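You operate a simulated robot arm through the tools that you are given. There is no shell and no other tool. Be economical: measure what you need, move in short steps, check, and stop when the job is done.

You run a simulated robot arm. Do the job below in one go: nothing can be reset, and whatever is moved stays where it is left.

JOB
Take the lead reel and put it on the top deck of the trolley. Fetch the dummy can with the largest size on its label from the test bench top and stand it on the cream board. Turn the torque knob to 1.0. Put the white bottle on top of the brown fuse carton. Fetch the long pin and stand it on top of the yellow bubble level. Take the soft mallet and put it on the test bench top. Take the purple drum on the hold bench top and put it away on the steel shelf. Open the pads drawer. The order is free. Set down upright: lead reel, dummy can, white bottle, long pin, purple drum.

The check looks at the end state, three seconds after you hand in, the way a careful person would. Anything else that was tipped, shoved, dropped, spilled or broken makes it a failure.

ROBOT AND FRAMES
A 7-joint arm with a two-finger parallel gripper on a trunk, on a base that drives. Base frame: it is fixed to the floor where the robot stands at the start and does not move with it; the origin is under the middle of the robot, x ahead of it, y to its left, z up. Readings come in mm, rad, newtons and seconds.
With the tool pointing down near the work surface it reaches from about 440 to 920 mm from the robot's upright axis, wherever it stands. Its first joint turns from -2.007 to 2.007 rad. Places, roughly: bubble level (13x4x4 cm) [3700, 100, 700]; cream board (22x16x1 cm) [-1200, -2700, 800]; fuse carton [1500, -250, 750]; lead reel (6x6x11 cm) [800, 0, 800]; long pin (3x3x7 cm) [3100, 100, 800]; pads drawer [5400, -2400, 1000]; purple drum [6250, 250, 750]; soft mallet (23x9x5 cm) [3800, 400, 700]; steel shelf [6700, 2800, 800]; test bench top [1300, -400, 700]; top deck of the trolley [-1600, -700, 800]; torque knob [1400, 400, 800]; white bottle [2000, -250, 750]. Payload 3.91 kg.
The TCP is the grasp point between the finger pads, 30 mm short of the fingertips. In the tool frame z runs along the fingers and y along their closing line. The gripper opens to 110 mm. The fingers are 20 mm wide and 10 mm thick; the gripper's body (48 by 112 mm) begins 55 mm behind the TCP.
Orientation is told as [roll, pitch, yaw] about the base's x, y, z axes, in that order, counted from this pose: with the fingers straight down and closing along the base's y, the tool's x points along the base's -x, its y along +y and its z along -z.

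CONTROLS
- The arm moves only by the tool jog_arm. Its arguments are lists of equal length, an entry for each row: "linear": the shift along the base's x, y, z in mm, a list of three; "angular": the turn, a rotation vector about the base's x, y, z in degrees, a list of three. In form: {"linear": [[tx, ty, tz], ...], "angular": [[rx, ry, rz], ...]}. A call has 1 to 10 rows; each row shifts and turns the commanded pose from where the row before left it. "hand" is the closure, from 0 (fully open) to 1 (shut), set as the call begins (left out, the last holds). Each row takes 0.2 s and may step no farther than 50 mm and 0.15 rad from the row before; otherwise, or with a gripper value out of range, the whole call is refused. A pose out of reach is approached as far as the arm can. The call stops where the force on the tool passes 40 N (or 10 N more than at its start, if that is more) or the arm is blocked; 0.2 s more then pass. Each finger travels about 153 mm/s and halts on what it meets, pressing with about 30 N; the grip force reading is that of the motor and also rises with nothing between the fingers. The clock runs only during rows and for 0.2 s after the last one: add rows that do not move to give the fingers time. The reply holds the time, the measured pose of the TCP, the force on the tool along the base axes, the opening and the grip force, in the units named above and with some noise, with the torque about the TCP (base axes, N m) and any sound that the robot's microphone picked up, and new pictures: "show" is both (left out), scene, wrist or none.
- Cameras (640 x 400 px; columns grow to the right, rows downward): "scene" is now at [200.7, 135.9, 1097.8]; the picture's right is [-0.76, -0.65, 0.00], its down [-0.33, 0.39, -0.86] and it looks along [0.56, -0.65, -0.51] (base axes); focal length 278 px, centre (320, 200). "wrist" rides on the gripper at [72, 17, -103] in the tool frame; the picture's right is [-0.23, 0.97, 0.00], its down [-0.76, -0.18, -0.62] and it looks along [-0.61, -0.14, 0.78] (tool axes); focal length 222 px, centre (320, 200). There is no depth. A picture from a camera that has moved, and an enlarged one, comes with that camera's place and axes in the base frame and with its lens.
- lift_body(by): slides the trunk up (or, below 0, down) by that many mm; the arm and the scene camera ride with it, the base frame stays. It gives what a move gives, with no picture.
- roll_base(legs): drives the robot by 1 to 6 legs, each [ahead, left, turn to the left] in mm, mm and rad, along the robot's own axes; the way and the turn of a leg run together, so that a leg with both is an arc; at most 1500 mm and 3.142 rad a leg. The arm and the cameras ride along, it lands a little off, and it stops where it bumps. It gives what a move gives, and a new picture of the scene camera.
- head_to(pan, tilt): turns the head with the scene camera to pan (to the left, within 1.396 rad either way) and tilt (down, from -0.506 to 1.204), counted from straight ahead of the robot. It gives what a move gives, and a new picture of the scene camera.
- enlarge(camera, box): a new picture of the part [left, top, right, bottom] of that camera's present view, enlarged. No time passes.
- job_done(): hands the job in; it is judged then, once.

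Work in short steps. Places have to be worked out from the pictures, the camera data and where the tool is seen: move nearer, look again, correct. Check each grasp and each placing, and mend what went wrong. You have 207 turns and 260 pictures in all, those below and enlarged ones among them. Open the gripper and draw the arm clear of the work before you hand the job in, unless the task says otherwise; then end with one line.

The tools are called after ">>>" as name(argument=value, ...) on one line, values as JSON. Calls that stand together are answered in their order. jog_arm: Moves the arm, as the interface text tells. Its arguments: {"type":"object","properties":{"linear":{"type":"array","items":{"type":"array","items":{"type":"number"}}},"angular":{"type":"array","items":{"type":"array","items":{"type":"number"}}},"hand":{"type":"number"},"show":{"type":"string","enum":["both","scene","wrist","none"]}},"required":["linear","angular"]} The other tools are called the same way: lift_body (by) slides the trunk up or down; roll_base (legs) drives the base; head_to (pan, tilt) turns the head that bears the scene camera; enlarge (camera, box) takes an enlarged picture of a part of a camera's view; job_done () hands the job in.

At the start:

```text
t: 0.0
tcp_pos: [590.6, -308.4, 974.7]
tool_rot: [0.0, -0.001, -0.001]
force: [-0.1, 0.4, 0.2]
torque: [0.01, 0.02, -0.02]
grip_width: 110.1
finger_force: 0.1
trunk travel left (down, up): [-425.0, 565.0]
robot x, y, heading: [0.5, -3.1, 0.003]
head pan, tilt: [-0.862, 0.534]
```

scene: 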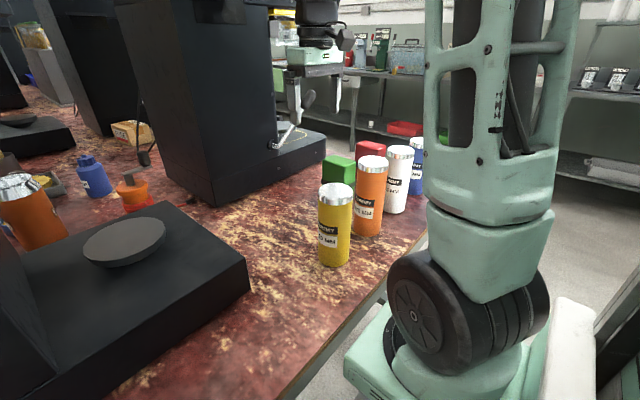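
wrist: 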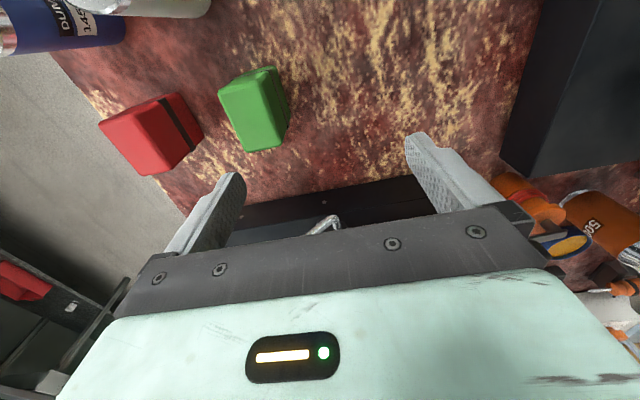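

The scene shows four dummy cans on the test bench; I'll zoom on their labels and look around ahead for the lead reel and knob.

>>> enlarge(camera="scene", box=[300, 120, 440, 280])

>>> head_to(pan=0.0, tilt=0.45)

```text
2.50 times, centred on (370, 200) of scene
camera zoom: at [200.7, 135.9, 1097.8], right [-0.76, -0.65, 0.0], down [-0.33, 0.39, -0.86], along [0.56, -0.65, -0.51], focal length 695 px, centre (195, 200)
```

zoom: 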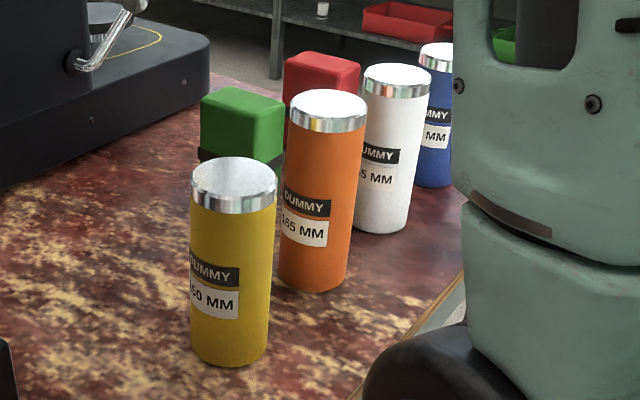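

```text
t: 1.2
tcp_pos: [592.2, -308.1, 974.7]
tool_rot: [0.0, -0.001, 0.0]
force: [0.0, 0.3, 0.0]
torque: [0.03, 0.0, -0.02]
grip_width: 110.1
finger_force: 0.0
trunk travel left (down, up): [-425.0, 565.0]
robot x, y, heading: [0.3, -0.9, -0.004]
head pan, tilt: [0.0, 0.45]
camera scene: at [234.0, 204.3, 1105.5], right [0.0, -1.0, 0.0], down [-0.44, 0.0, -0.9], along [0.9, 0.0, -0.44], focal length 278 px, centre (320, 200)
```

scene: 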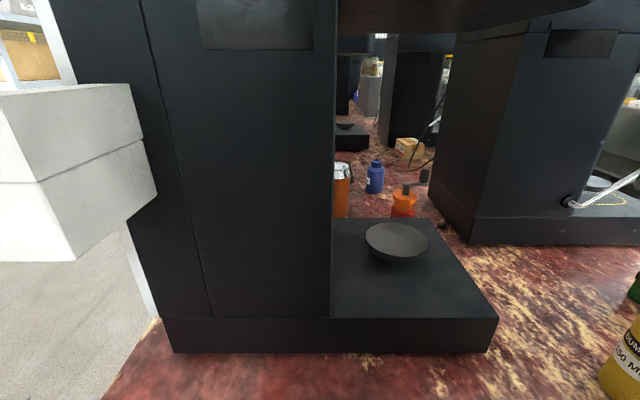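

The view ahead is partly blocked by a machine. I'll look right and left to build a map.

>>> head_to(pan=-0.5, tilt=0.45)

>>> head_to(pan=0.7, tilt=0.3)

>>> head_to(pan=-1.39, tilt=0.45)

```text
t: 2.1
tcp_pos: [591.3, -306.8, 973.5]
tool_rot: [0.001, 0.0, 0.001]
force: [-0.1, 0.2, -0.1]
torque: [-0.02, 0.04, -0.01]
grip_width: 110.3
finger_force: 0.1
trunk travel left (down, up): [-425.0, 565.0]
robot x, y, heading: [-1.1, 1.9, -0.002]
head pan, tilt: [-0.499, 0.45]
camera scene: at [222.8, 160.4, 1105.5], right [-0.48, -0.88, 0.0], down [-0.38, 0.21, -0.9], along [0.79, -0.43, -0.44], focal length 278 px, centre (320, 200)
```

scene: 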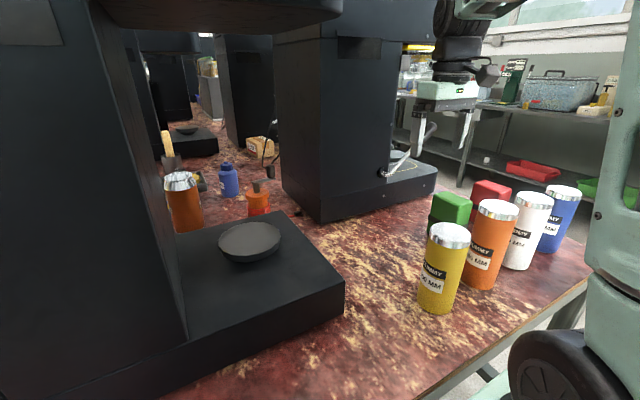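

```text
t: 3.5
tcp_pos: [592.0, -308.5, 974.5]
tool_rot: [0.001, 0.001, 0.0]
force: [-0.3, 0.2, -0.2]
torque: [0.01, 0.01, 0.03]
grip_width: 110.1
finger_force: 0.2
trunk travel left (down, up): [-425.0, 565.0]
robot x, y, heading: [1.1, -0.1, -0.003]
head pan, tilt: [0.7, 0.3]
camera scene: at [213.5, 264.4, 1119.4], right [0.64, -0.77, 0.0], down [-0.23, -0.19, -0.96], along [0.73, 0.61, -0.3], focal length 278 px, centre (320, 200)
```

scene: 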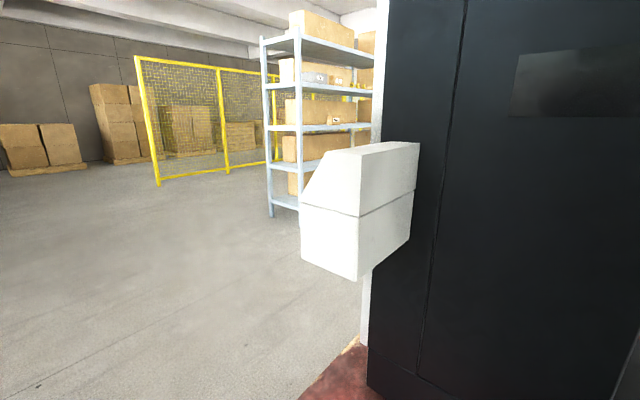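

```text
t: 5.5
tcp_pos: [591.7, -307.8, 974.1]
tool_rot: [0.0, 0.001, 0.0]
force: [-0.5, 0.7, 0.1]
torque: [0.0, 0.01, -0.01]
grip_width: 110.3
finger_force: 0.0
trunk travel left (down, up): [-425.0, 565.0]
robot x, y, heading: [-1.0, 2.1, 0.002]
head pan, tilt: [-1.389, 0.45]
camera scene: at [158.7, 114.0, 1105.5], right [-0.98, -0.18, 0.0], down [-0.08, 0.43, -0.9], along [0.16, -0.89, -0.44], focal length 278 px, centre (320, 200)
```

scene: 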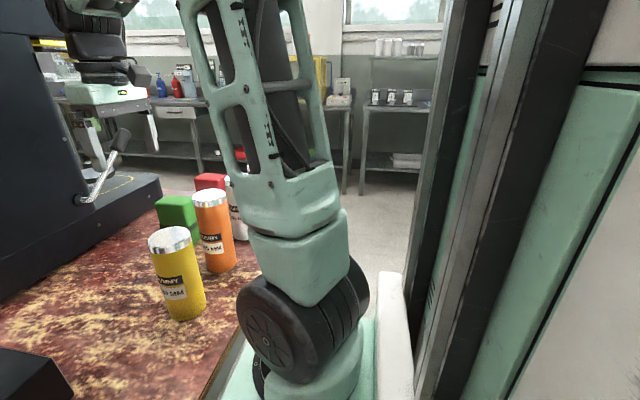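

Let me zoom into the region ahead to identify the lead reel, and into labels.

>>> head_to(pan=-0.45, tilt=0.35)

>>> enlarge(camera="scene", box=[130, 130, 330, 255])

>>> enlarge(camera="scene", box=[440, 200, 632, 320])

```text
t: 6.7
tcp_pos: [591.3, -308.1, 975.3]
tool_rot: [0.0, 0.0, 0.0]
force: [-0.5, 0.2, -0.2]
torque: [0.0, -0.01, 0.01]
grip_width: 110.0
finger_force: 0.1
trunk travel left (down, up): [-425.0, 565.0]
robot x, y, heading: [-0.4, 2.1, 0.004]
head pan, tilt: [-0.45, 0.351]
camera scene: at [225.9, 163.8, 1114.7], right [-0.44, -0.9, 0.0], down [-0.31, 0.15, -0.94], along [0.85, -0.41, -0.34], focal length 278 px, centre (320, 200)
```

scene: 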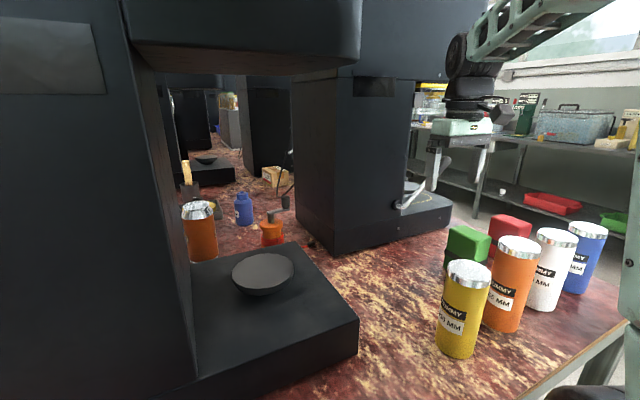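

```text
3.20 times, centred on (230, 192) of scene
camera zoom: at [225.9, 163.8, 1114.7], right [-0.44, -0.9, 0.0], down [-0.31, 0.15, -0.94], along [0.85, -0.41, -0.34], focal length 890 px, centre (608, 224)
```

zoom: 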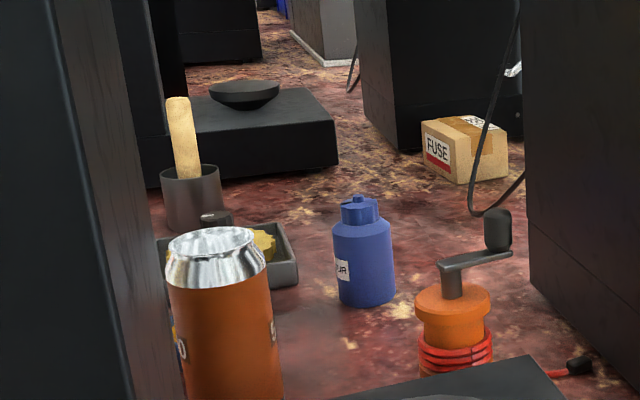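

```text
3.33 times, centred on (536, 260) of scene
camera zoom: at [225.9, 163.8, 1114.7], right [-0.44, -0.9, 0.0], down [-0.31, 0.15, -0.94], along [0.85, -0.41, -0.34], focal length 927 px, centre (-400, 0)
```

zoom: 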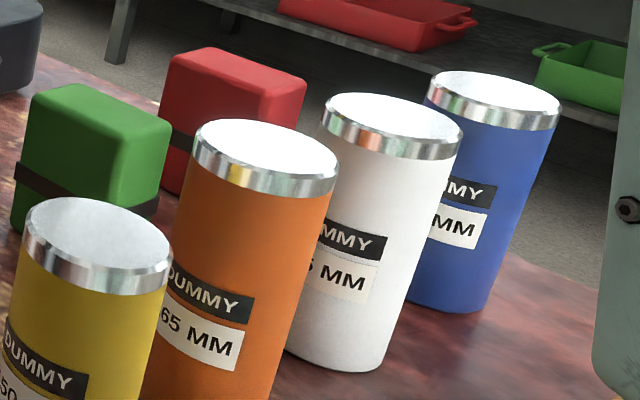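

The lead reel is the orange crank reel behind the dish plate. To read all labels I'll drive to the right a bit and look at the cans straight on.

>>> roll_base(legs=[[-150, -350, 0]])

>>> head_to(pan=-0.45, tilt=0.5)

```text
t: 9.1
tcp_pos: [440.6, -659.7, 974.3]
tool_rot: [-0.001, 0.0, 0.001]
force: [0.5, -0.5, -0.2]
torque: [0.02, -0.02, -0.01]
grip_width: 110.1
finger_force: 0.1
trunk travel left (down, up): [-425.0, 565.0]
robot x, y, heading: [-148.4, -347.9, 0.004]
head pan, tilt: [-0.45, 0.351]
camera scene: at [75.3, -187.8, 1114.7], right [-0.44, -0.9, 0.0], down [-0.31, 0.15, -0.94], along [0.85, -0.41, -0.34], focal length 278 px, centre (320, 200)
```

scene: 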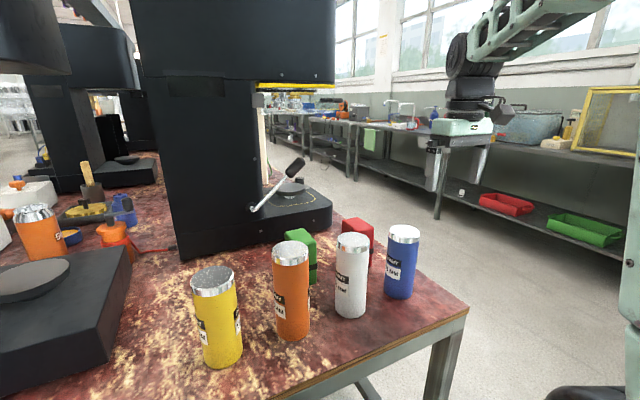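

```text
t: 9.8
tcp_pos: [439.8, -659.8, 975.0]
tool_rot: [-0.001, 0.001, 0.0]
force: [-1.2, 0.0, 0.9]
torque: [0.01, 0.01, -0.01]
grip_width: 109.8
finger_force: 0.2
trunk travel left (down, up): [-425.0, 565.0]
robot x, y, heading: [-151.3, -351.3, -0.001]
head pan, tilt: [-0.45, 0.499]
camera scene: at [73.4, -186.9, 1101.1], right [-0.44, -0.9, 0.0], down [-0.43, 0.21, -0.88], along [0.79, -0.38, -0.48], focal length 278 px, centre (320, 200)
```

scene: 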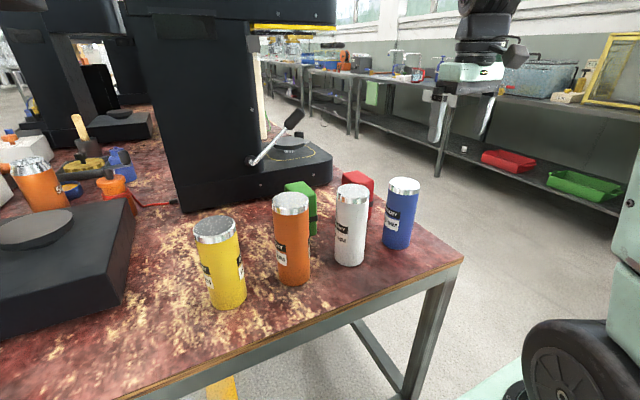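

Zoom in on the can labels, and on the orange can at the left.

>>> enlarge(camera="scene", box=[180, 170, 430, 320])

>>> enlarge(camera="scene", box=[0, 100, 192, 220])

```text
2.56 times, centred on (305, 245) of scene
camera zoom: at [73.4, -186.9, 1101.1], right [-0.44, -0.9, 0.0], down [-0.43, 0.21, -0.88], along [0.79, -0.38, -0.48], focal length 712 px, centre (358, 85)
```

zoom: 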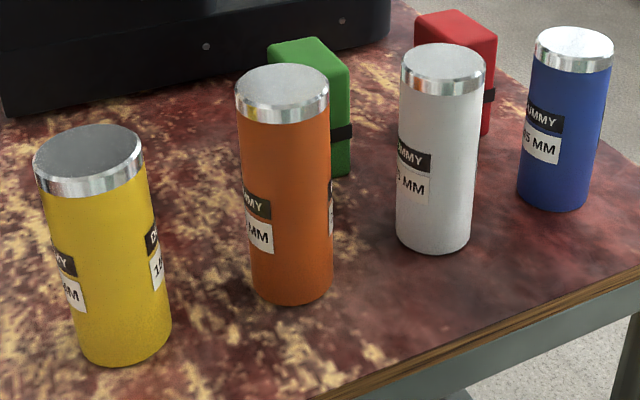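

```text
3.33 times, centred on (96, 160) of scene
camera zoom: at [73.4, -186.9, 1101.1], right [-0.44, -0.9, 0.0], down [-0.43, 0.21, -0.88], along [0.79, -0.38, -0.48], focal length 927 px, centre (1067, 333)
```

zoom: 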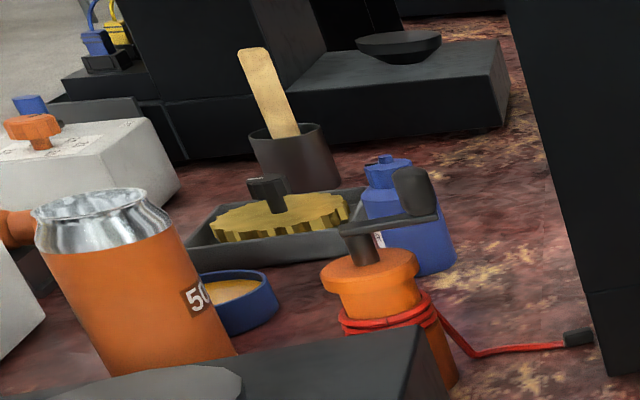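

>>> enlarge(camera="scene", box=[330, 170, 426, 230])

>>> enlarge(camera="scene", box=[330, 210, 410, 260])

```text
6.67 times, centred on (378, 200) of scene
camera zoom: at [73.4, -186.9, 1101.1], right [-0.44, -0.9, 0.0], down [-0.43, 0.21, -0.88], along [0.79, -0.38, -0.48], focal length 1854 px, centre (-67, 200)
```

zoom: 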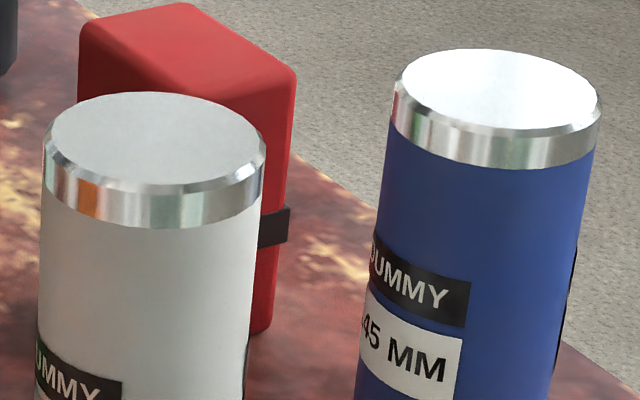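

```text
8.00 times, centred on (370, 235) of scene
camera zoom: at [73.4, -186.9, 1101.1], right [-0.44, -0.9, 0.0], down [-0.43, 0.21, -0.88], along [0.79, -0.38, -0.48], focal length 2225 px, centre (-80, -80)
```

zoom: 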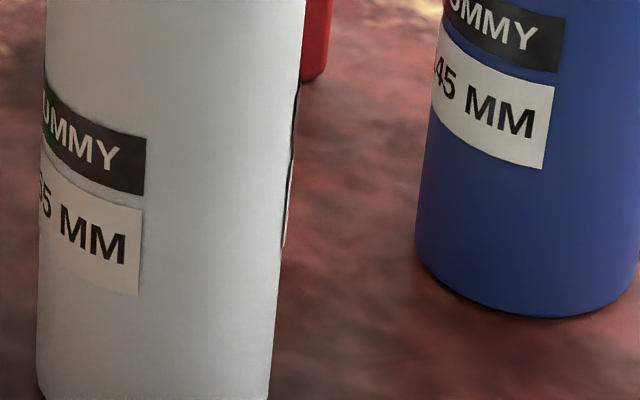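

Blue reads x45; white is unclear (?5). I'll view the second labels from further right.

>>> roll_base(legs=[[-50, -550, 0]])

>>> head_to(pan=0.35, tilt=0.5)

>>> enlarge(camera="scene", box=[200, 130, 440, 280])

```text
t: 13.0
tcp_pos: [387.6, -1211.0, 974.7]
tool_rot: [0.0, 0.001, -0.004]
force: [1.0, -1.0, -0.3]
torque: [-0.04, 0.0, 0.0]
grip_width: 110.3
finger_force: 0.0
trunk travel left (down, up): [-425.0, 565.0]
robot x, y, heading: [-200.9, -900.7, -0.003]
head pan, tilt: [-0.45, 0.499]
camera scene: at [22.6, -735.7, 1101.0], right [-0.44, -0.9, 0.0], down [-0.43, 0.21, -0.88], along [0.79, -0.39, -0.48], focal length 278 px, centre (320, 200)
```

scene: 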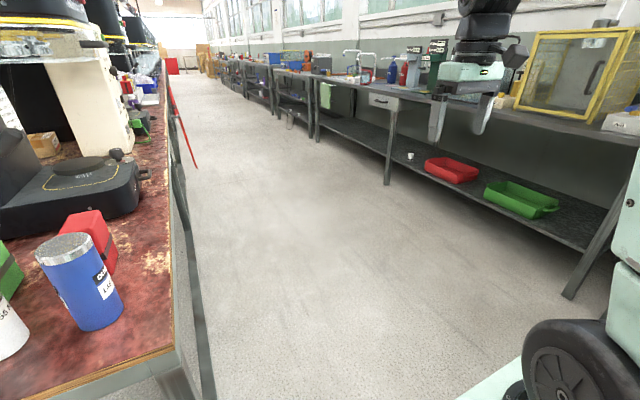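

```text
t: 14.1
tcp_pos: [386.2, -1210.4, 974.7]
tool_rot: [0.002, 0.002, -0.005]
force: [0.1, -0.9, -0.8]
torque: [0.0, -0.01, -0.02]
grip_width: 109.9
finger_force: 0.2
trunk travel left (down, up): [-425.0, 565.0]
robot x, y, heading: [-203.1, -897.8, -0.004]
head pan, tilt: [0.351, 0.499]
camera scene: at [26.6, -664.9, 1101.0], right [0.34, -0.94, 0.0], down [-0.45, -0.16, -0.88], along [0.83, 0.3, -0.48], focal length 278 px, centre (320, 200)
```

scene: 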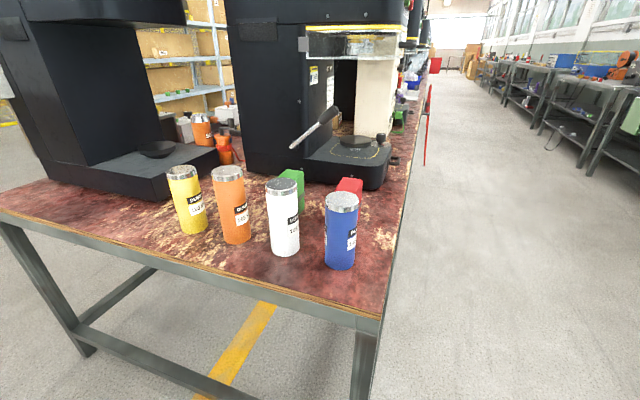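

```text
2.67 times, centred on (320, 205) of scene
camera zoom: at [26.6, -664.9, 1101.0], right [0.34, -0.94, 0.0], down [-0.45, -0.16, -0.88], along [0.83, 0.3, -0.48], focal length 742 px, centre (320, 187)
```

zoom: 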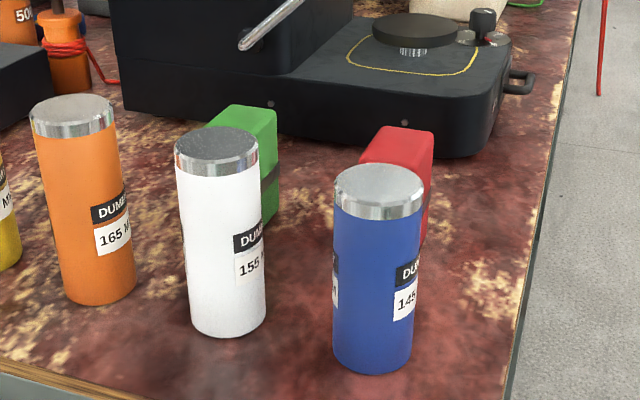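

Orange 165, white 155, blue 145; check yellow.

>>> enlarge(camera="scene", box=[160, 160, 256, 220])

```text
6.67 times, centred on (208, 190) of scene
camera zoom: at [26.6, -664.9, 1101.0], right [0.34, -0.94, 0.0], down [-0.45, -0.16, -0.88], along [0.83, 0.3, -0.48], focal length 1854 px, centre (1067, 267)
```

zoom: 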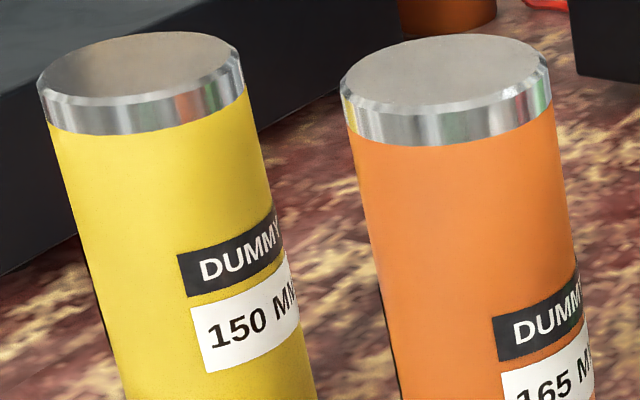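

Orange (165) is the largest, at about (442,-308). I drive so that the tool ends above it.

>>> roll_base(legs=[[50, 895, 0]])

>>> head_to(pan=-0.862, tilt=0.534)

>>> jog_arm(linear=[[0, 0, 0]], angular=[[0, 0, 0]], hand=0)

```text
t: 18.9
tcp_pos: [444.5, -323.4, 973.6]
tool_rot: [-0.001, 0.0, -0.02]
force: [-0.1, 0.9, -0.3]
torque: [0.01, -0.01, -0.01]
grip_width: 109.9
finger_force: 0.0
trunk travel left (down, up): [-425.0, 565.0]
robot x, y, heading: [-138.5, -7.3, -0.018]
head pan, tilt: [0.351, 0.499]
camera scene: at [89.7, 225.9, 1101.0], right [0.33, -0.94, 0.0], down [-0.45, -0.16, -0.88], along [0.83, 0.29, -0.48], focal length 278 px, centre (320, 200)
```

scene: 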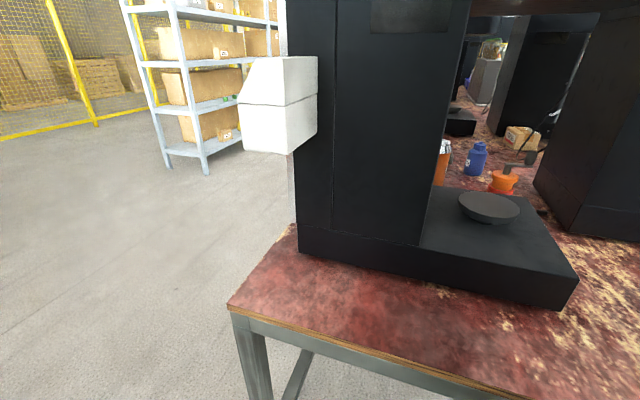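

```text
t: 20.3
tcp_pos: [443.9, -323.3, 976.4]
tool_rot: [0.0, -0.001, -0.019]
force: [-0.3, 0.1, 0.6]
torque: [0.01, 0.02, 0.04]
grip_width: 110.2
finger_force: 0.1
trunk travel left (down, up): [-425.0, 565.0]
robot x, y, heading: [-144.1, -8.9, -0.017]
head pan, tilt: [-0.862, 0.534]
camera scene: at [61.3, 126.7, 1097.8], right [-0.77, -0.64, 0.0], down [-0.32, 0.39, -0.86], along [0.55, -0.66, -0.51], focal length 278 px, centre (320, 200)
```

scene: 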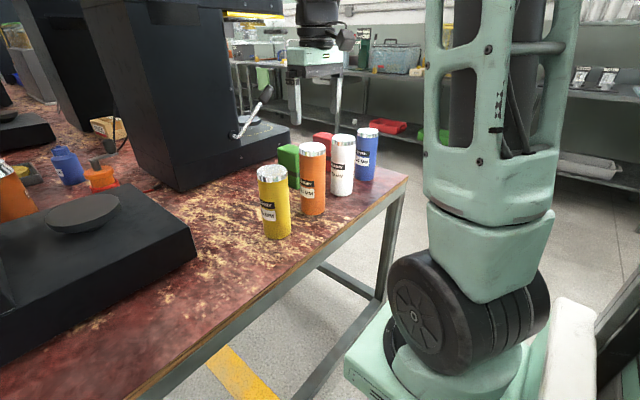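

```text
t: 20.7
tcp_pos: [443.1, -323.2, 974.4]
tool_rot: [0.0, -0.001, -0.018]
force: [0.7, -0.3, 0.3]
torque: [-0.01, 0.0, -0.01]
grip_width: 110.0
finger_force: 0.0
trunk travel left (down, up): [-425.0, 565.0]
robot x, y, heading: [-141.8, -4.3, -0.019]
head pan, tilt: [-0.862, 0.534]
camera scene: at [61.2, 126.6, 1097.8], right [-0.77, -0.64, 0.0], down [-0.32, 0.39, -0.86], along [0.55, -0.66, -0.51], focal length 278 px, centre (320, 200)
camera wrist: at [373.0, -304.9, 1078.0], right [0.24, 0.97, 0.0], down [0.76, -0.19, 0.62], along [0.6, -0.15, -0.78], focal length 222 px, centre (320, 200)
```

scene: 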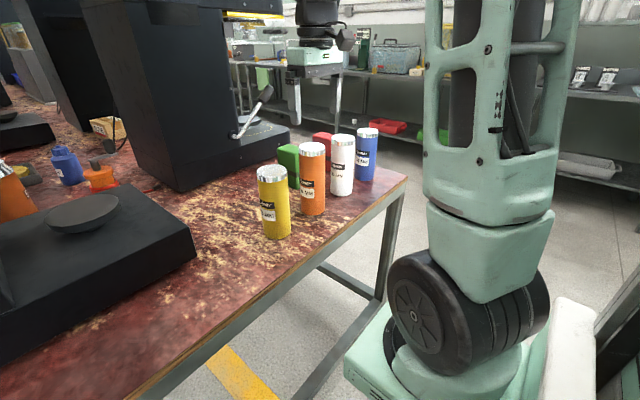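
wrist: 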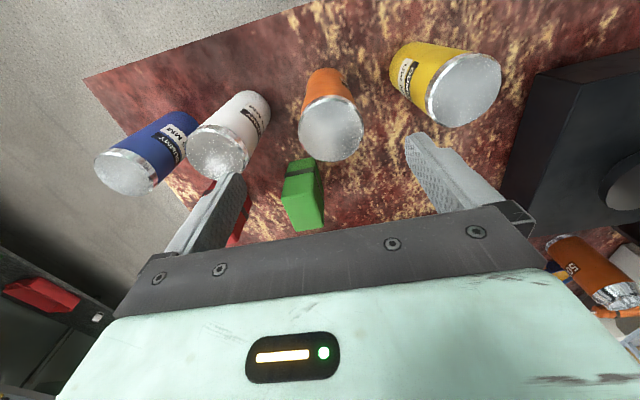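

Orange can top is at about (446,-310). Descend in short rows with correction.

>>> jog_arm(linear=[[3, 13, 0], [0, 0, -45], [0, 0, -30], [0, 0, 0]], angular=[[0, 0, 0], [0, 0, 0], [0, 0, 0], [0, 0, 0]])

```text
t: 21.7
tcp_pos: [446.3, -310.7, 899.2]
tool_rot: [0.001, -0.001, -0.018]
force: [-0.1, -0.2, -0.2]
torque: [0.0, -0.02, -0.02]
grip_width: 109.8
finger_force: 0.1
trunk travel left (down, up): [-425.0, 565.0]
robot x, y, heading: [-144.0, -6.4, -0.019]
head pan, tilt: [-0.862, 0.534]
camera scene: at [61.2, 126.6, 1097.8], right [-0.77, -0.64, 0.0], down [-0.32, 0.39, -0.86], along [0.55, -0.66, -0.51], focal length 278 px, centre (320, 200)
camera wrist: at [376.1, -292.2, 1003.4], right [0.24, 0.97, 0.0], down [0.76, -0.19, 0.62], along [0.6, -0.15, -0.78], focal length 222 px, centre (320, 200)
```

scene: 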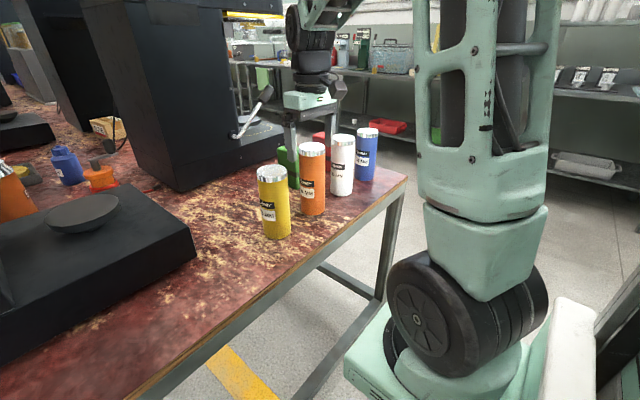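
wrist: 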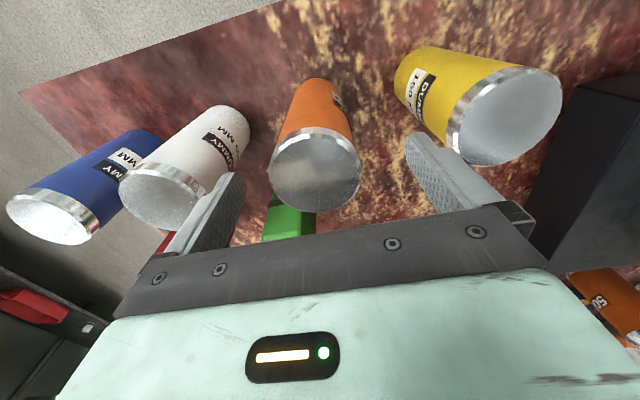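

Can top ~z 880, centre ~(449,-312). Descend to grip height.

>>> jog_arm(linear=[[3, -1, -25], [0, 0, -30], [0, 0, 0]], angular=[[0, 0, 0], [0, 0, 0], [0, 0, 0]])

>>> jog_arm(linear=[[0, 0, 0], [0, 0, 0], [0, 0, 0]], angular=[[0, 0, 0], [0, 0, 0], [0, 0, 0]], hand=1, show="wrist")

```text
t: 22.5
tcp_pos: [450.3, -313.0, 845.1]
tool_rot: [0.001, 0.0, -0.018]
force: [0.8, 0.8, -0.3]
torque: [0.0, 0.01, 0.0]
grip_width: 110.0
finger_force: 0.0
trunk travel left (down, up): [-425.0, 565.0]
robot x, y, heading: [-143.5, -6.1, -0.018]
head pan, tilt: [-0.862, 0.534]
camera scene: at [61.2, 126.6, 1097.8], right [-0.77, -0.64, 0.0], down [-0.32, 0.39, -0.86], along [0.55, -0.66, -0.51], focal length 278 px, centre (320, 200)
camera wrist: at [379.2, -293.3, 947.8], right [0.24, 0.97, 0.0], down [0.76, -0.19, 0.62], along [0.6, -0.15, -0.78], focal length 222 px, centre (320, 200)
```

scene: 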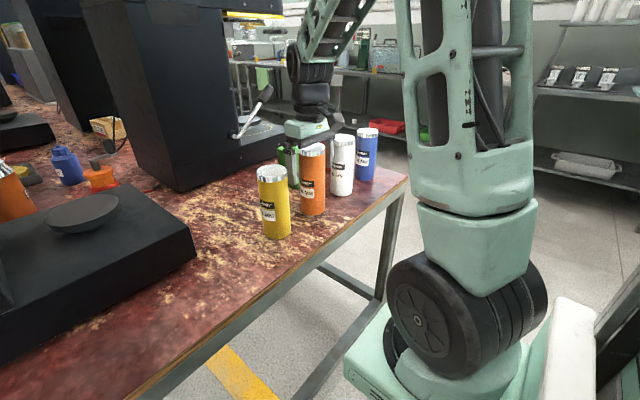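
wrist: 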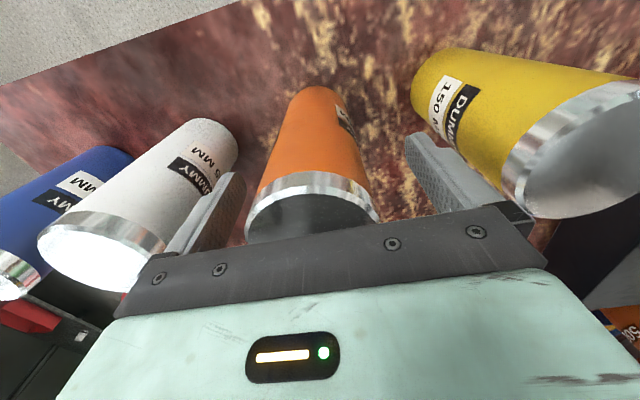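

```text
t: 23.3
tcp_pos: [450.0, -312.4, 843.8]
tool_rot: [0.0, 0.0, -0.018]
force: [-0.5, -0.3, 1.0]
torque: [0.0, -0.04, 0.02]
grip_width: 58.3
finger_force: 29.9
trunk travel left (down, up): [-425.0, 565.0]
robot x, y, heading: [-139.1, -6.4, -0.018]
head pan, tilt: [-0.862, 0.534]
camera wrist: at [379.2, -293.4, 948.0], right [0.24, 0.97, 0.0], down [0.76, -0.19, 0.62], along [0.6, -0.15, -0.78], focal length 222 px, centre (320, 200)
```

wrist: 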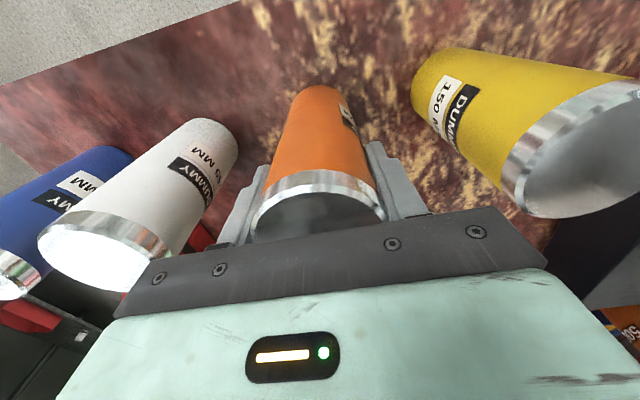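

Gripped at 58 mm. Lift straight up.

>>> jog_arm(linear=[[0, 0, 20], [0, 0, 40], [0, 0, 50], [0, 0, 50], [0, 0, 40], [0, 0, 0]], angular=[[0, 0, 0], [0, 0, 0], [0, 0, 0], [0, 0, 0], [0, 0, 0], [0, 0, 0]])

```text
t: 24.7
tcp_pos: [450.7, -311.8, 1044.0]
tool_rot: [0.0, -0.001, -0.018]
force: [-0.6, -0.8, -2.4]
torque: [0.0, -0.02, -0.03]
grip_width: 58.4
finger_force: 30.4
trunk travel left (down, up): [-425.0, 565.0]
robot x, y, heading: [-142.1, -2.5, -0.018]
head pan, tilt: [-0.862, 0.534]
camera scene: at [61.3, 126.6, 1097.8], right [-0.77, -0.64, 0.0], down [-0.32, 0.39, -0.86], along [0.55, -0.66, -0.51], focal length 278 px, centre (320, 200)
camera wrist: at [379.5, -292.7, 1147.6], right [0.24, 0.97, 0.0], down [0.76, -0.19, 0.62], along [0.6, -0.15, -0.78], focal length 222 px, centre (320, 200)
```

scene: 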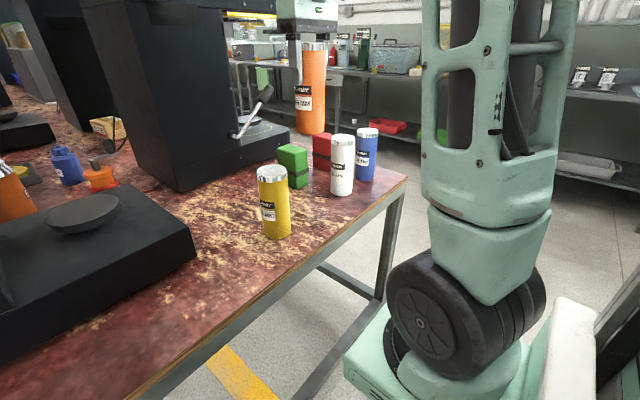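
wrist: 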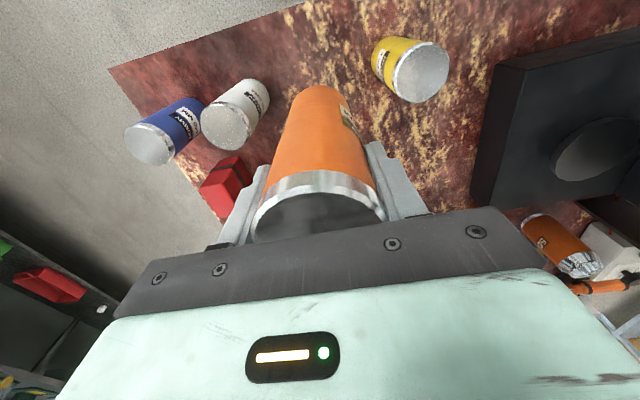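

Can lifted. Back away and turn right toward the wall side to find the cream board.

>>> roll_base(legs=[[-400, 0, 0], [0, 0, -1.57]])

>>> head_to(pan=-0.3, tilt=0.25)

>>> head_to(pan=-1.2, tilt=0.25)

```text
t: 30.9
tcp_pos: [-842.0, -593.0, 1044.5]
tool_rot: [0.0, 0.0, -1.582]
force: [-0.6, 0.0, -2.4]
torque: [0.01, 0.0, 0.01]
grip_width: 58.2
finger_force: 30.0
trunk travel left (down, up): [-425.0, 565.0]
robot x, y, heading: [-541.0, 0.5, -1.583]
head pan, tilt: [-0.862, 0.534]
camera scene: at [-406.8, -201.0, 1097.8], right [-0.64, 0.77, 0.0], down [0.39, 0.33, -0.86], along [-0.66, -0.55, -0.51], focal length 278 px, centre (320, 200)
```

scene: 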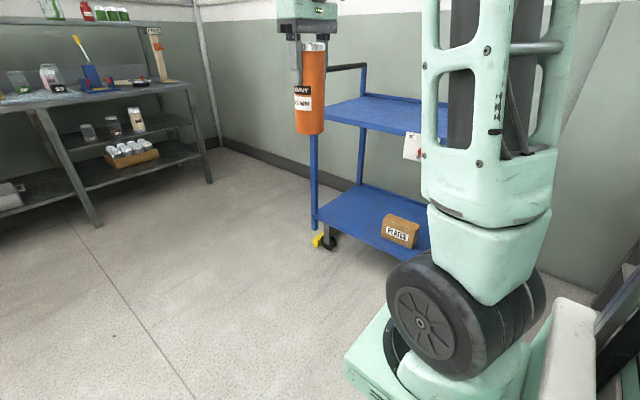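

```text
t: 31.9
tcp_pos: [-841.8, -592.7, 1044.0]
tool_rot: [0.0, 0.0, -1.583]
force: [0.1, -0.4, -2.0]
torque: [0.01, -0.01, -0.01]
grip_width: 58.4
finger_force: 29.7
trunk travel left (down, up): [-425.0, 565.0]
robot x, y, heading: [-541.4, 7.7, -1.586]
head pan, tilt: [-0.3, 0.25]
camera scene: at [-366.3, -231.9, 1124.1], right [-0.95, 0.31, 0.0], down [0.08, 0.24, -0.97], along [-0.3, -0.92, -0.25], focal length 278 px, centre (320, 200)
```

scene: 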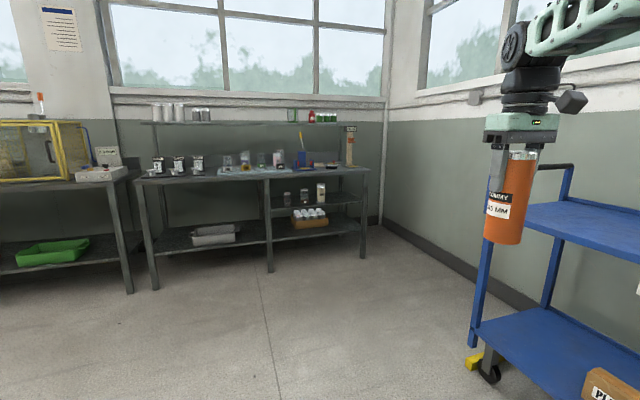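

```text
t: 33.1
tcp_pos: [-841.8, -592.0, 1043.2]
tool_rot: [-0.001, 0.001, -1.582]
force: [-0.4, 0.6, -2.3]
torque: [0.02, -0.03, 0.05]
grip_width: 58.2
finger_force: 30.6
trunk travel left (down, up): [-425.0, 565.0]
robot x, y, heading: [-538.0, 2.6, -1.582]
head pan, tilt: [-1.201, 0.25]
camera scene: at [-425.1, -175.9, 1124.1], right [-0.35, 0.94, 0.0], down [0.23, 0.09, -0.97], along [-0.91, -0.34, -0.25], focal length 278 px, centre (320, 200)
```

scene: 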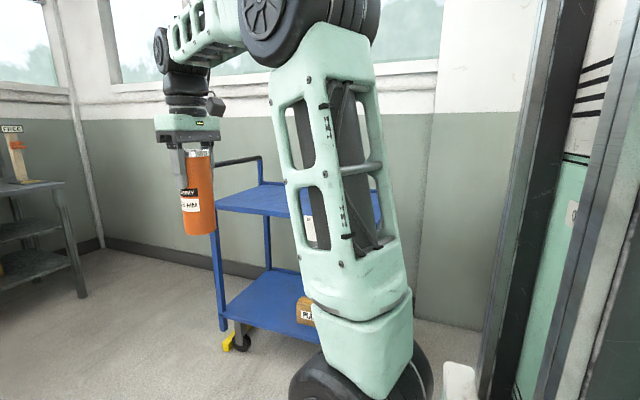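

Trolley is at x<-1450; the bench with small things is straight ahead at y≈-2800. Drive ahead and look for the cream board.

>>> roll_base(legs=[[1400, 0, 0]])

>>> head_to(pan=-0.35, tilt=0.25)

>>> enlarge(camera="scene", box=[160, 90, 480, 290])

```text
t: 40.1
tcp_pos: [-851.4, -1997.7, 1043.3]
tool_rot: [0.0, 0.001, -1.577]
force: [-0.7, -0.9, -3.2]
torque: [0.02, 0.05, 0.01]
grip_width: 58.2
finger_force: 30.2
trunk travel left (down, up): [-425.0, 565.0]
robot x, y, heading: [-553.1, -1405.5, -1.58]
head pan, tilt: [-1.201, 0.25]
camera scene: at [-436.1, -1579.6, 1124.1], right [-0.36, 0.93, 0.0], down [0.23, 0.09, -0.97], along [-0.91, -0.34, -0.25], focal length 278 px, centre (320, 200)
```

scene: 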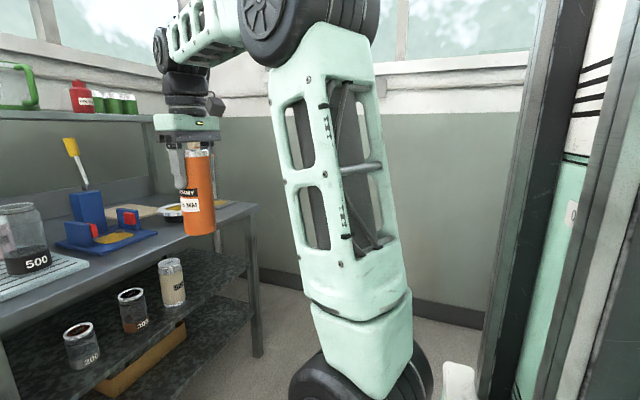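

```text
t: 41.3
tcp_pos: [-851.5, -1998.4, 1043.1]
tool_rot: [0.0, 0.0, -1.574]
force: [0.1, 0.3, -2.1]
torque: [-0.05, 0.02, 0.01]
grip_width: 58.5
finger_force: 29.4
trunk travel left (down, up): [-425.0, 565.0]
robot x, y, heading: [-554.3, -1402.1, -1.582]
head pan, tilt: [-0.351, 0.25]
camera scene: at [-381.6, -1633.8, 1124.1], right [-0.94, 0.35, 0.0], down [0.09, 0.23, -0.97], along [-0.34, -0.91, -0.25], focal length 278 px, centre (320, 200)
```

scene: 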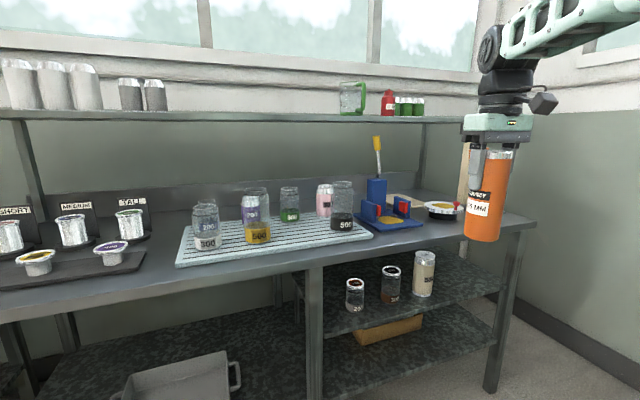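

```text
2.00 times, centred on (320, 190) of scene
camera zoom: at [-381.6, -1633.8, 1124.1], right [-0.94, 0.35, 0.0], down [0.09, 0.23, -0.97], along [-0.34, -0.91, -0.25], focal length 556 px, centre (320, 220)
```

zoom: 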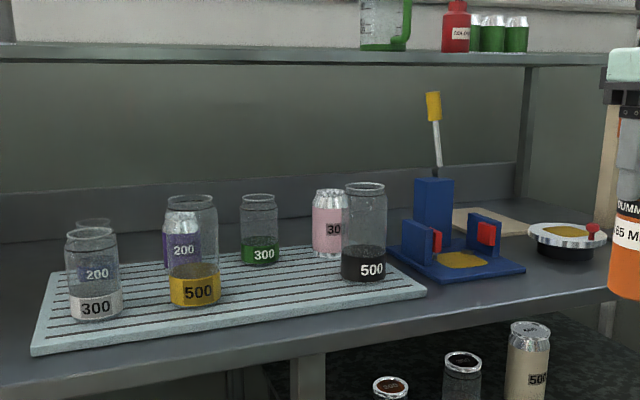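

I see the cream board lying behind the blue fixture near (-1200,-2680). Drive closer, stopping before the bench, and look again.

>>> roll_base(legs=[[250, -450, 0]])

>>> head_to(pan=-0.2, tilt=0.35)

```text
t: 44.3
tcp_pos: [-1307.6, -2243.8, 1043.9]
tool_rot: [0.0, 0.001, -1.576]
force: [0.2, 0.7, -2.2]
torque: [-0.01, 0.0, 0.01]
grip_width: 58.1
finger_force: 29.9
trunk travel left (down, up): [-425.0, 565.0]
robot x, y, heading: [-1007.9, -1645.5, -1.578]
head pan, tilt: [-0.351, 0.25]
camera scene: at [-836.7, -1879.3, 1124.1], right [-0.94, 0.35, 0.0], down [0.09, 0.23, -0.97], along [-0.34, -0.91, -0.25], focal length 278 px, centre (320, 200)
```

scene: 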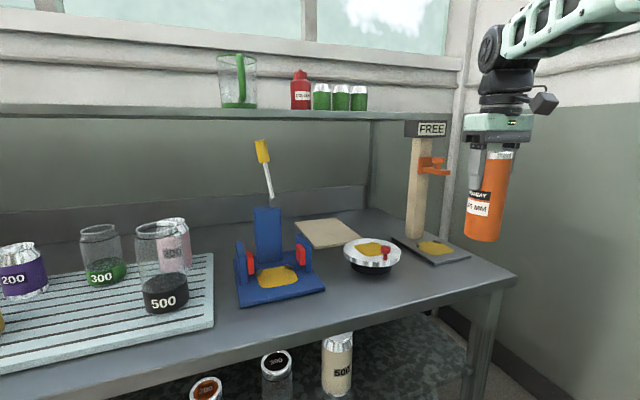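

```text
t: 45.0
tcp_pos: [-1307.5, -2244.0, 1043.8]
tool_rot: [-0.001, 0.0, -1.577]
force: [-0.2, 0.2, -2.1]
torque: [-0.03, 0.0, -0.02]
grip_width: 57.9
finger_force: 30.3
trunk travel left (down, up): [-425.0, 565.0]
robot x, y, heading: [-1008.8, -1648.9, -1.578]
head pan, tilt: [-0.201, 0.351]
camera scene: at [-823.3, -1882.9, 1114.7], right [-0.98, 0.21, 0.0], down [0.07, 0.34, -0.94], along [-0.19, -0.92, -0.34], focal length 278 px, centre (320, 200)
```

scene: 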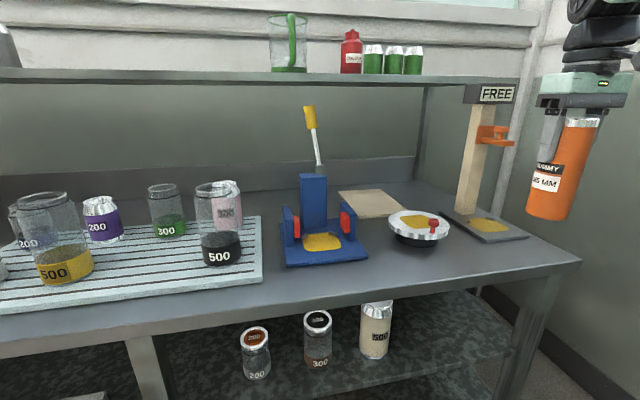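

Board lies about x -1075..-1270, y -2600..-2840, top z≈790. I shift the arm over to x≈-1165, then drive in 230 mm.

>>> jog_arm(linear=[[48, 0, 0], [48, 0, 0], [46, 0, 0], [0, 0, 0]], angular=[[0, 0, 0], [0, 0, 0], [0, 0, 0], [0, 0, 0]], show="none")

>>> roll_base(legs=[[225, 0, 0]])

```text
t: 46.0
tcp_pos: [-1165.1, -2242.3, 1043.6]
tool_rot: [0.001, 0.0, -1.578]
force: [0.2, -0.2, -0.6]
torque: [-0.02, -0.02, 0.01]
grip_width: 58.1
finger_force: 29.9
trunk travel left (down, up): [-425.0, 565.0]
robot x, y, heading: [-1007.9, -1645.1, -1.577]
head pan, tilt: [-0.201, 0.351]
```

```text
t: 47.7
tcp_pos: [-1167.4, -2469.6, 1044.4]
tool_rot: [0.001, 0.001, -1.578]
force: [0.1, 0.6, -2.1]
torque: [0.0, -0.02, -0.04]
grip_width: 58.3
finger_force: 30.5
trunk travel left (down, up): [-425.0, 565.0]
robot x, y, heading: [-1009.1, -1876.1, -1.579]
head pan, tilt: [-0.201, 0.351]
camera scene: at [-825.0, -2110.7, 1114.7], right [-0.98, 0.21, 0.0], down [0.07, 0.34, -0.94], along [-0.19, -0.92, -0.34], focal length 278 px, centre (320, 200)
```

scene: 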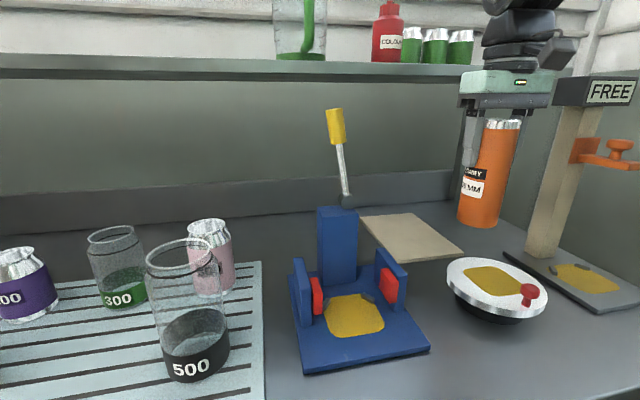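

The board size suggests its top is at z≈818, centre about (-1140,-2648). Move over it at (-1145,-2620) and look.

>>> jog_arm(linear=[[6, -40, 0], [6, -40, 0], [6, -40, 0], [4, -30, 0], [0, 0, 0]], angular=[[0, 0, 0], [0, 0, 0], [0, 0, 0], [0, 0, 0], [0, 0, 0]])

```text
t: 48.5
tcp_pos: [-1150.5, -2568.9, 1044.1]
tool_rot: [0.0, 0.024, -1.58]
force: [1.1, 39.5, -6.9]
torque: [-4.86, 0.15, 0.03]
grip_width: 58.2
finger_force: 30.1
trunk travel left (down, up): [-425.0, 565.0]
robot x, y, heading: [-1013.2, -1877.5, -1.577]
head pan, tilt: [-0.201, 0.351]
stopped in row 3: the force on the tool passed its limit (the readings are from after the stop); the commanded pose is now the measured one
camera scene: at [-825.1, -2108.4, 1115.0], right [-0.98, 0.21, 0.0], down [0.07, 0.33, -0.94], along [-0.19, -0.92, -0.34], focal length 278 px, centre (320, 200)
camera wrist: at [-1132.9, -2499.5, 1149.5], right [0.97, -0.24, 0.0], down [-0.18, -0.77, 0.61], along [-0.15, -0.59, -0.8], focal length 222 px, centre (320, 200)
```

scene: 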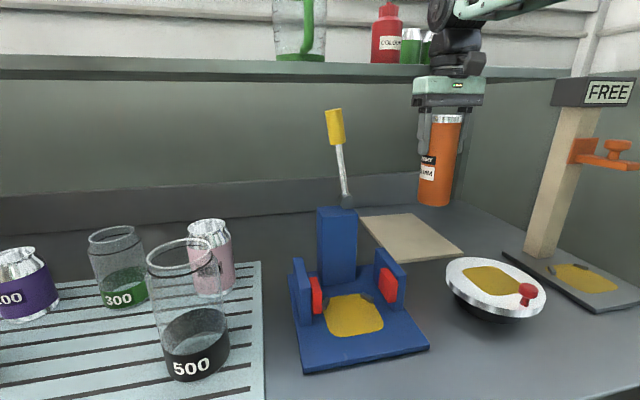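
wrist: 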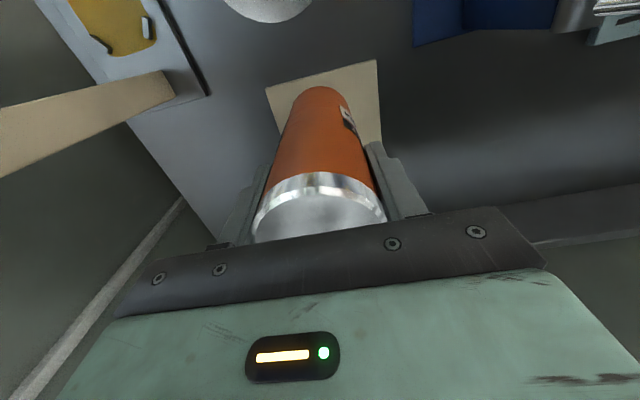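

The wrist touched the upper shelf edge (z≈1168). I back off, straighten, and plan: set the can down at the front part of the board, then re-grip it with the tool tilted to move it further in.

>>> jog_arm(linear=[[0, 20, 0], [2, 0, -30], [0, 0, -30], [0, 0, 0]], angular=[[-1.37, 0, 0], [0, 0, 0], [0, 0, 0], [0, 0, 0]])

```text
t: 49.5
tcp_pos: [-1149.0, -2553.6, 981.9]
tool_rot: [0.0, -0.003, -1.58]
force: [0.3, 0.3, -2.3]
torque: [-0.01, 0.01, 0.0]
grip_width: 58.2
finger_force: 30.2
trunk travel left (down, up): [-425.0, 565.0]
robot x, y, heading: [-1012.6, -1876.2, -1.579]
head pan, tilt: [-0.201, 0.351]
camera scene: at [-825.1, -2110.7, 1114.7], right [-0.98, 0.21, 0.0], down [0.07, 0.34, -0.94], along [-0.19, -0.92, -0.34], focal length 278 px, centre (320, 200)
camera wrist: at [-1130.7, -2480.4, 1085.5], right [0.97, -0.24, 0.0], down [-0.18, -0.76, 0.63], along [-0.15, -0.61, -0.78], focal length 222 px, centre (320, 200)
```

scene: 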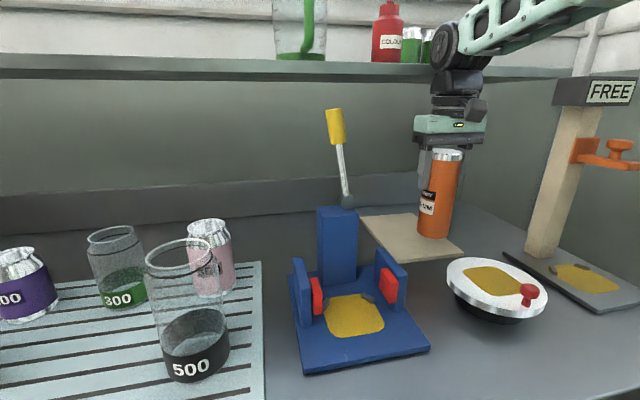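
wrist: 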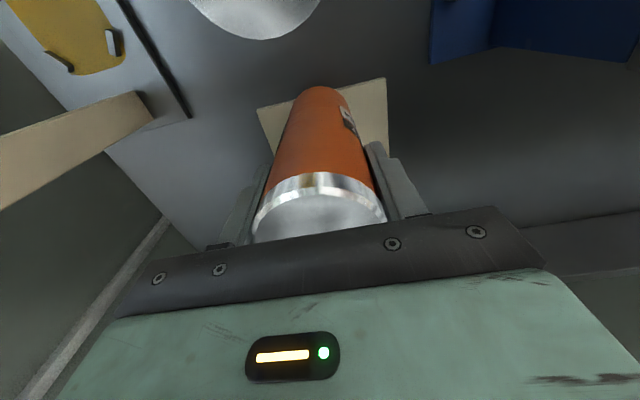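

Try moving in gently at this lower height, stopping on any contact.

>>> jog_arm(linear=[[0, -8, 0], [0, -8, 0], [0, -8, 0], [0, -8, 0], [0, -8, 0], [0, -8, 0]], angular=[[0, 0, 0], [0, 0, 0], [0, 0, 0], [0, 0, 0], [0, 0, 0], [0, 0, 0]])

```text
t: 51.1
tcp_pos: [-1148.7, -2559.3, 984.1]
tool_rot: [0.006, 0.035, -1.569]
force: [-0.1, -0.4, -2.8]
torque: [0.04, -0.02, 0.02]
grip_width: 58.3
finger_force: 29.7
trunk travel left (down, up): [-425.0, 565.0]
robot x, y, heading: [-1014.1, -1857.5, -1.587]
head pan, tilt: [-0.201, 0.351]
stopped in row 6: the arm was blocked; the commanded pose is now the measured one
camera scene: at [-831.0, -2085.8, 1119.0], right [-0.98, 0.21, 0.0], down [0.07, 0.33, -0.94], along [-0.2, -0.92, -0.34], focal length 278 px, centre (320, 200)
camera wrist: at [-1131.7, -2490.3, 1090.3], right [0.97, -0.23, 0.0], down [-0.18, -0.78, 0.6], along [-0.14, -0.58, -0.8], focal length 222 px, centre (320, 200)
```

scene: 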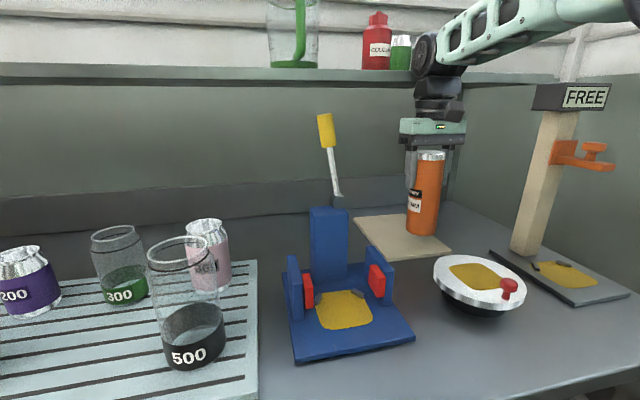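
wrist: 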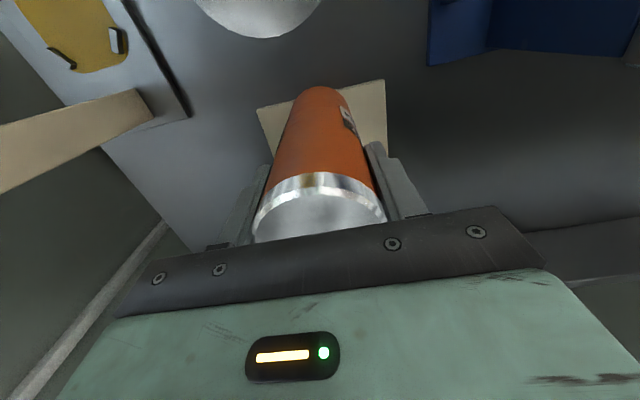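

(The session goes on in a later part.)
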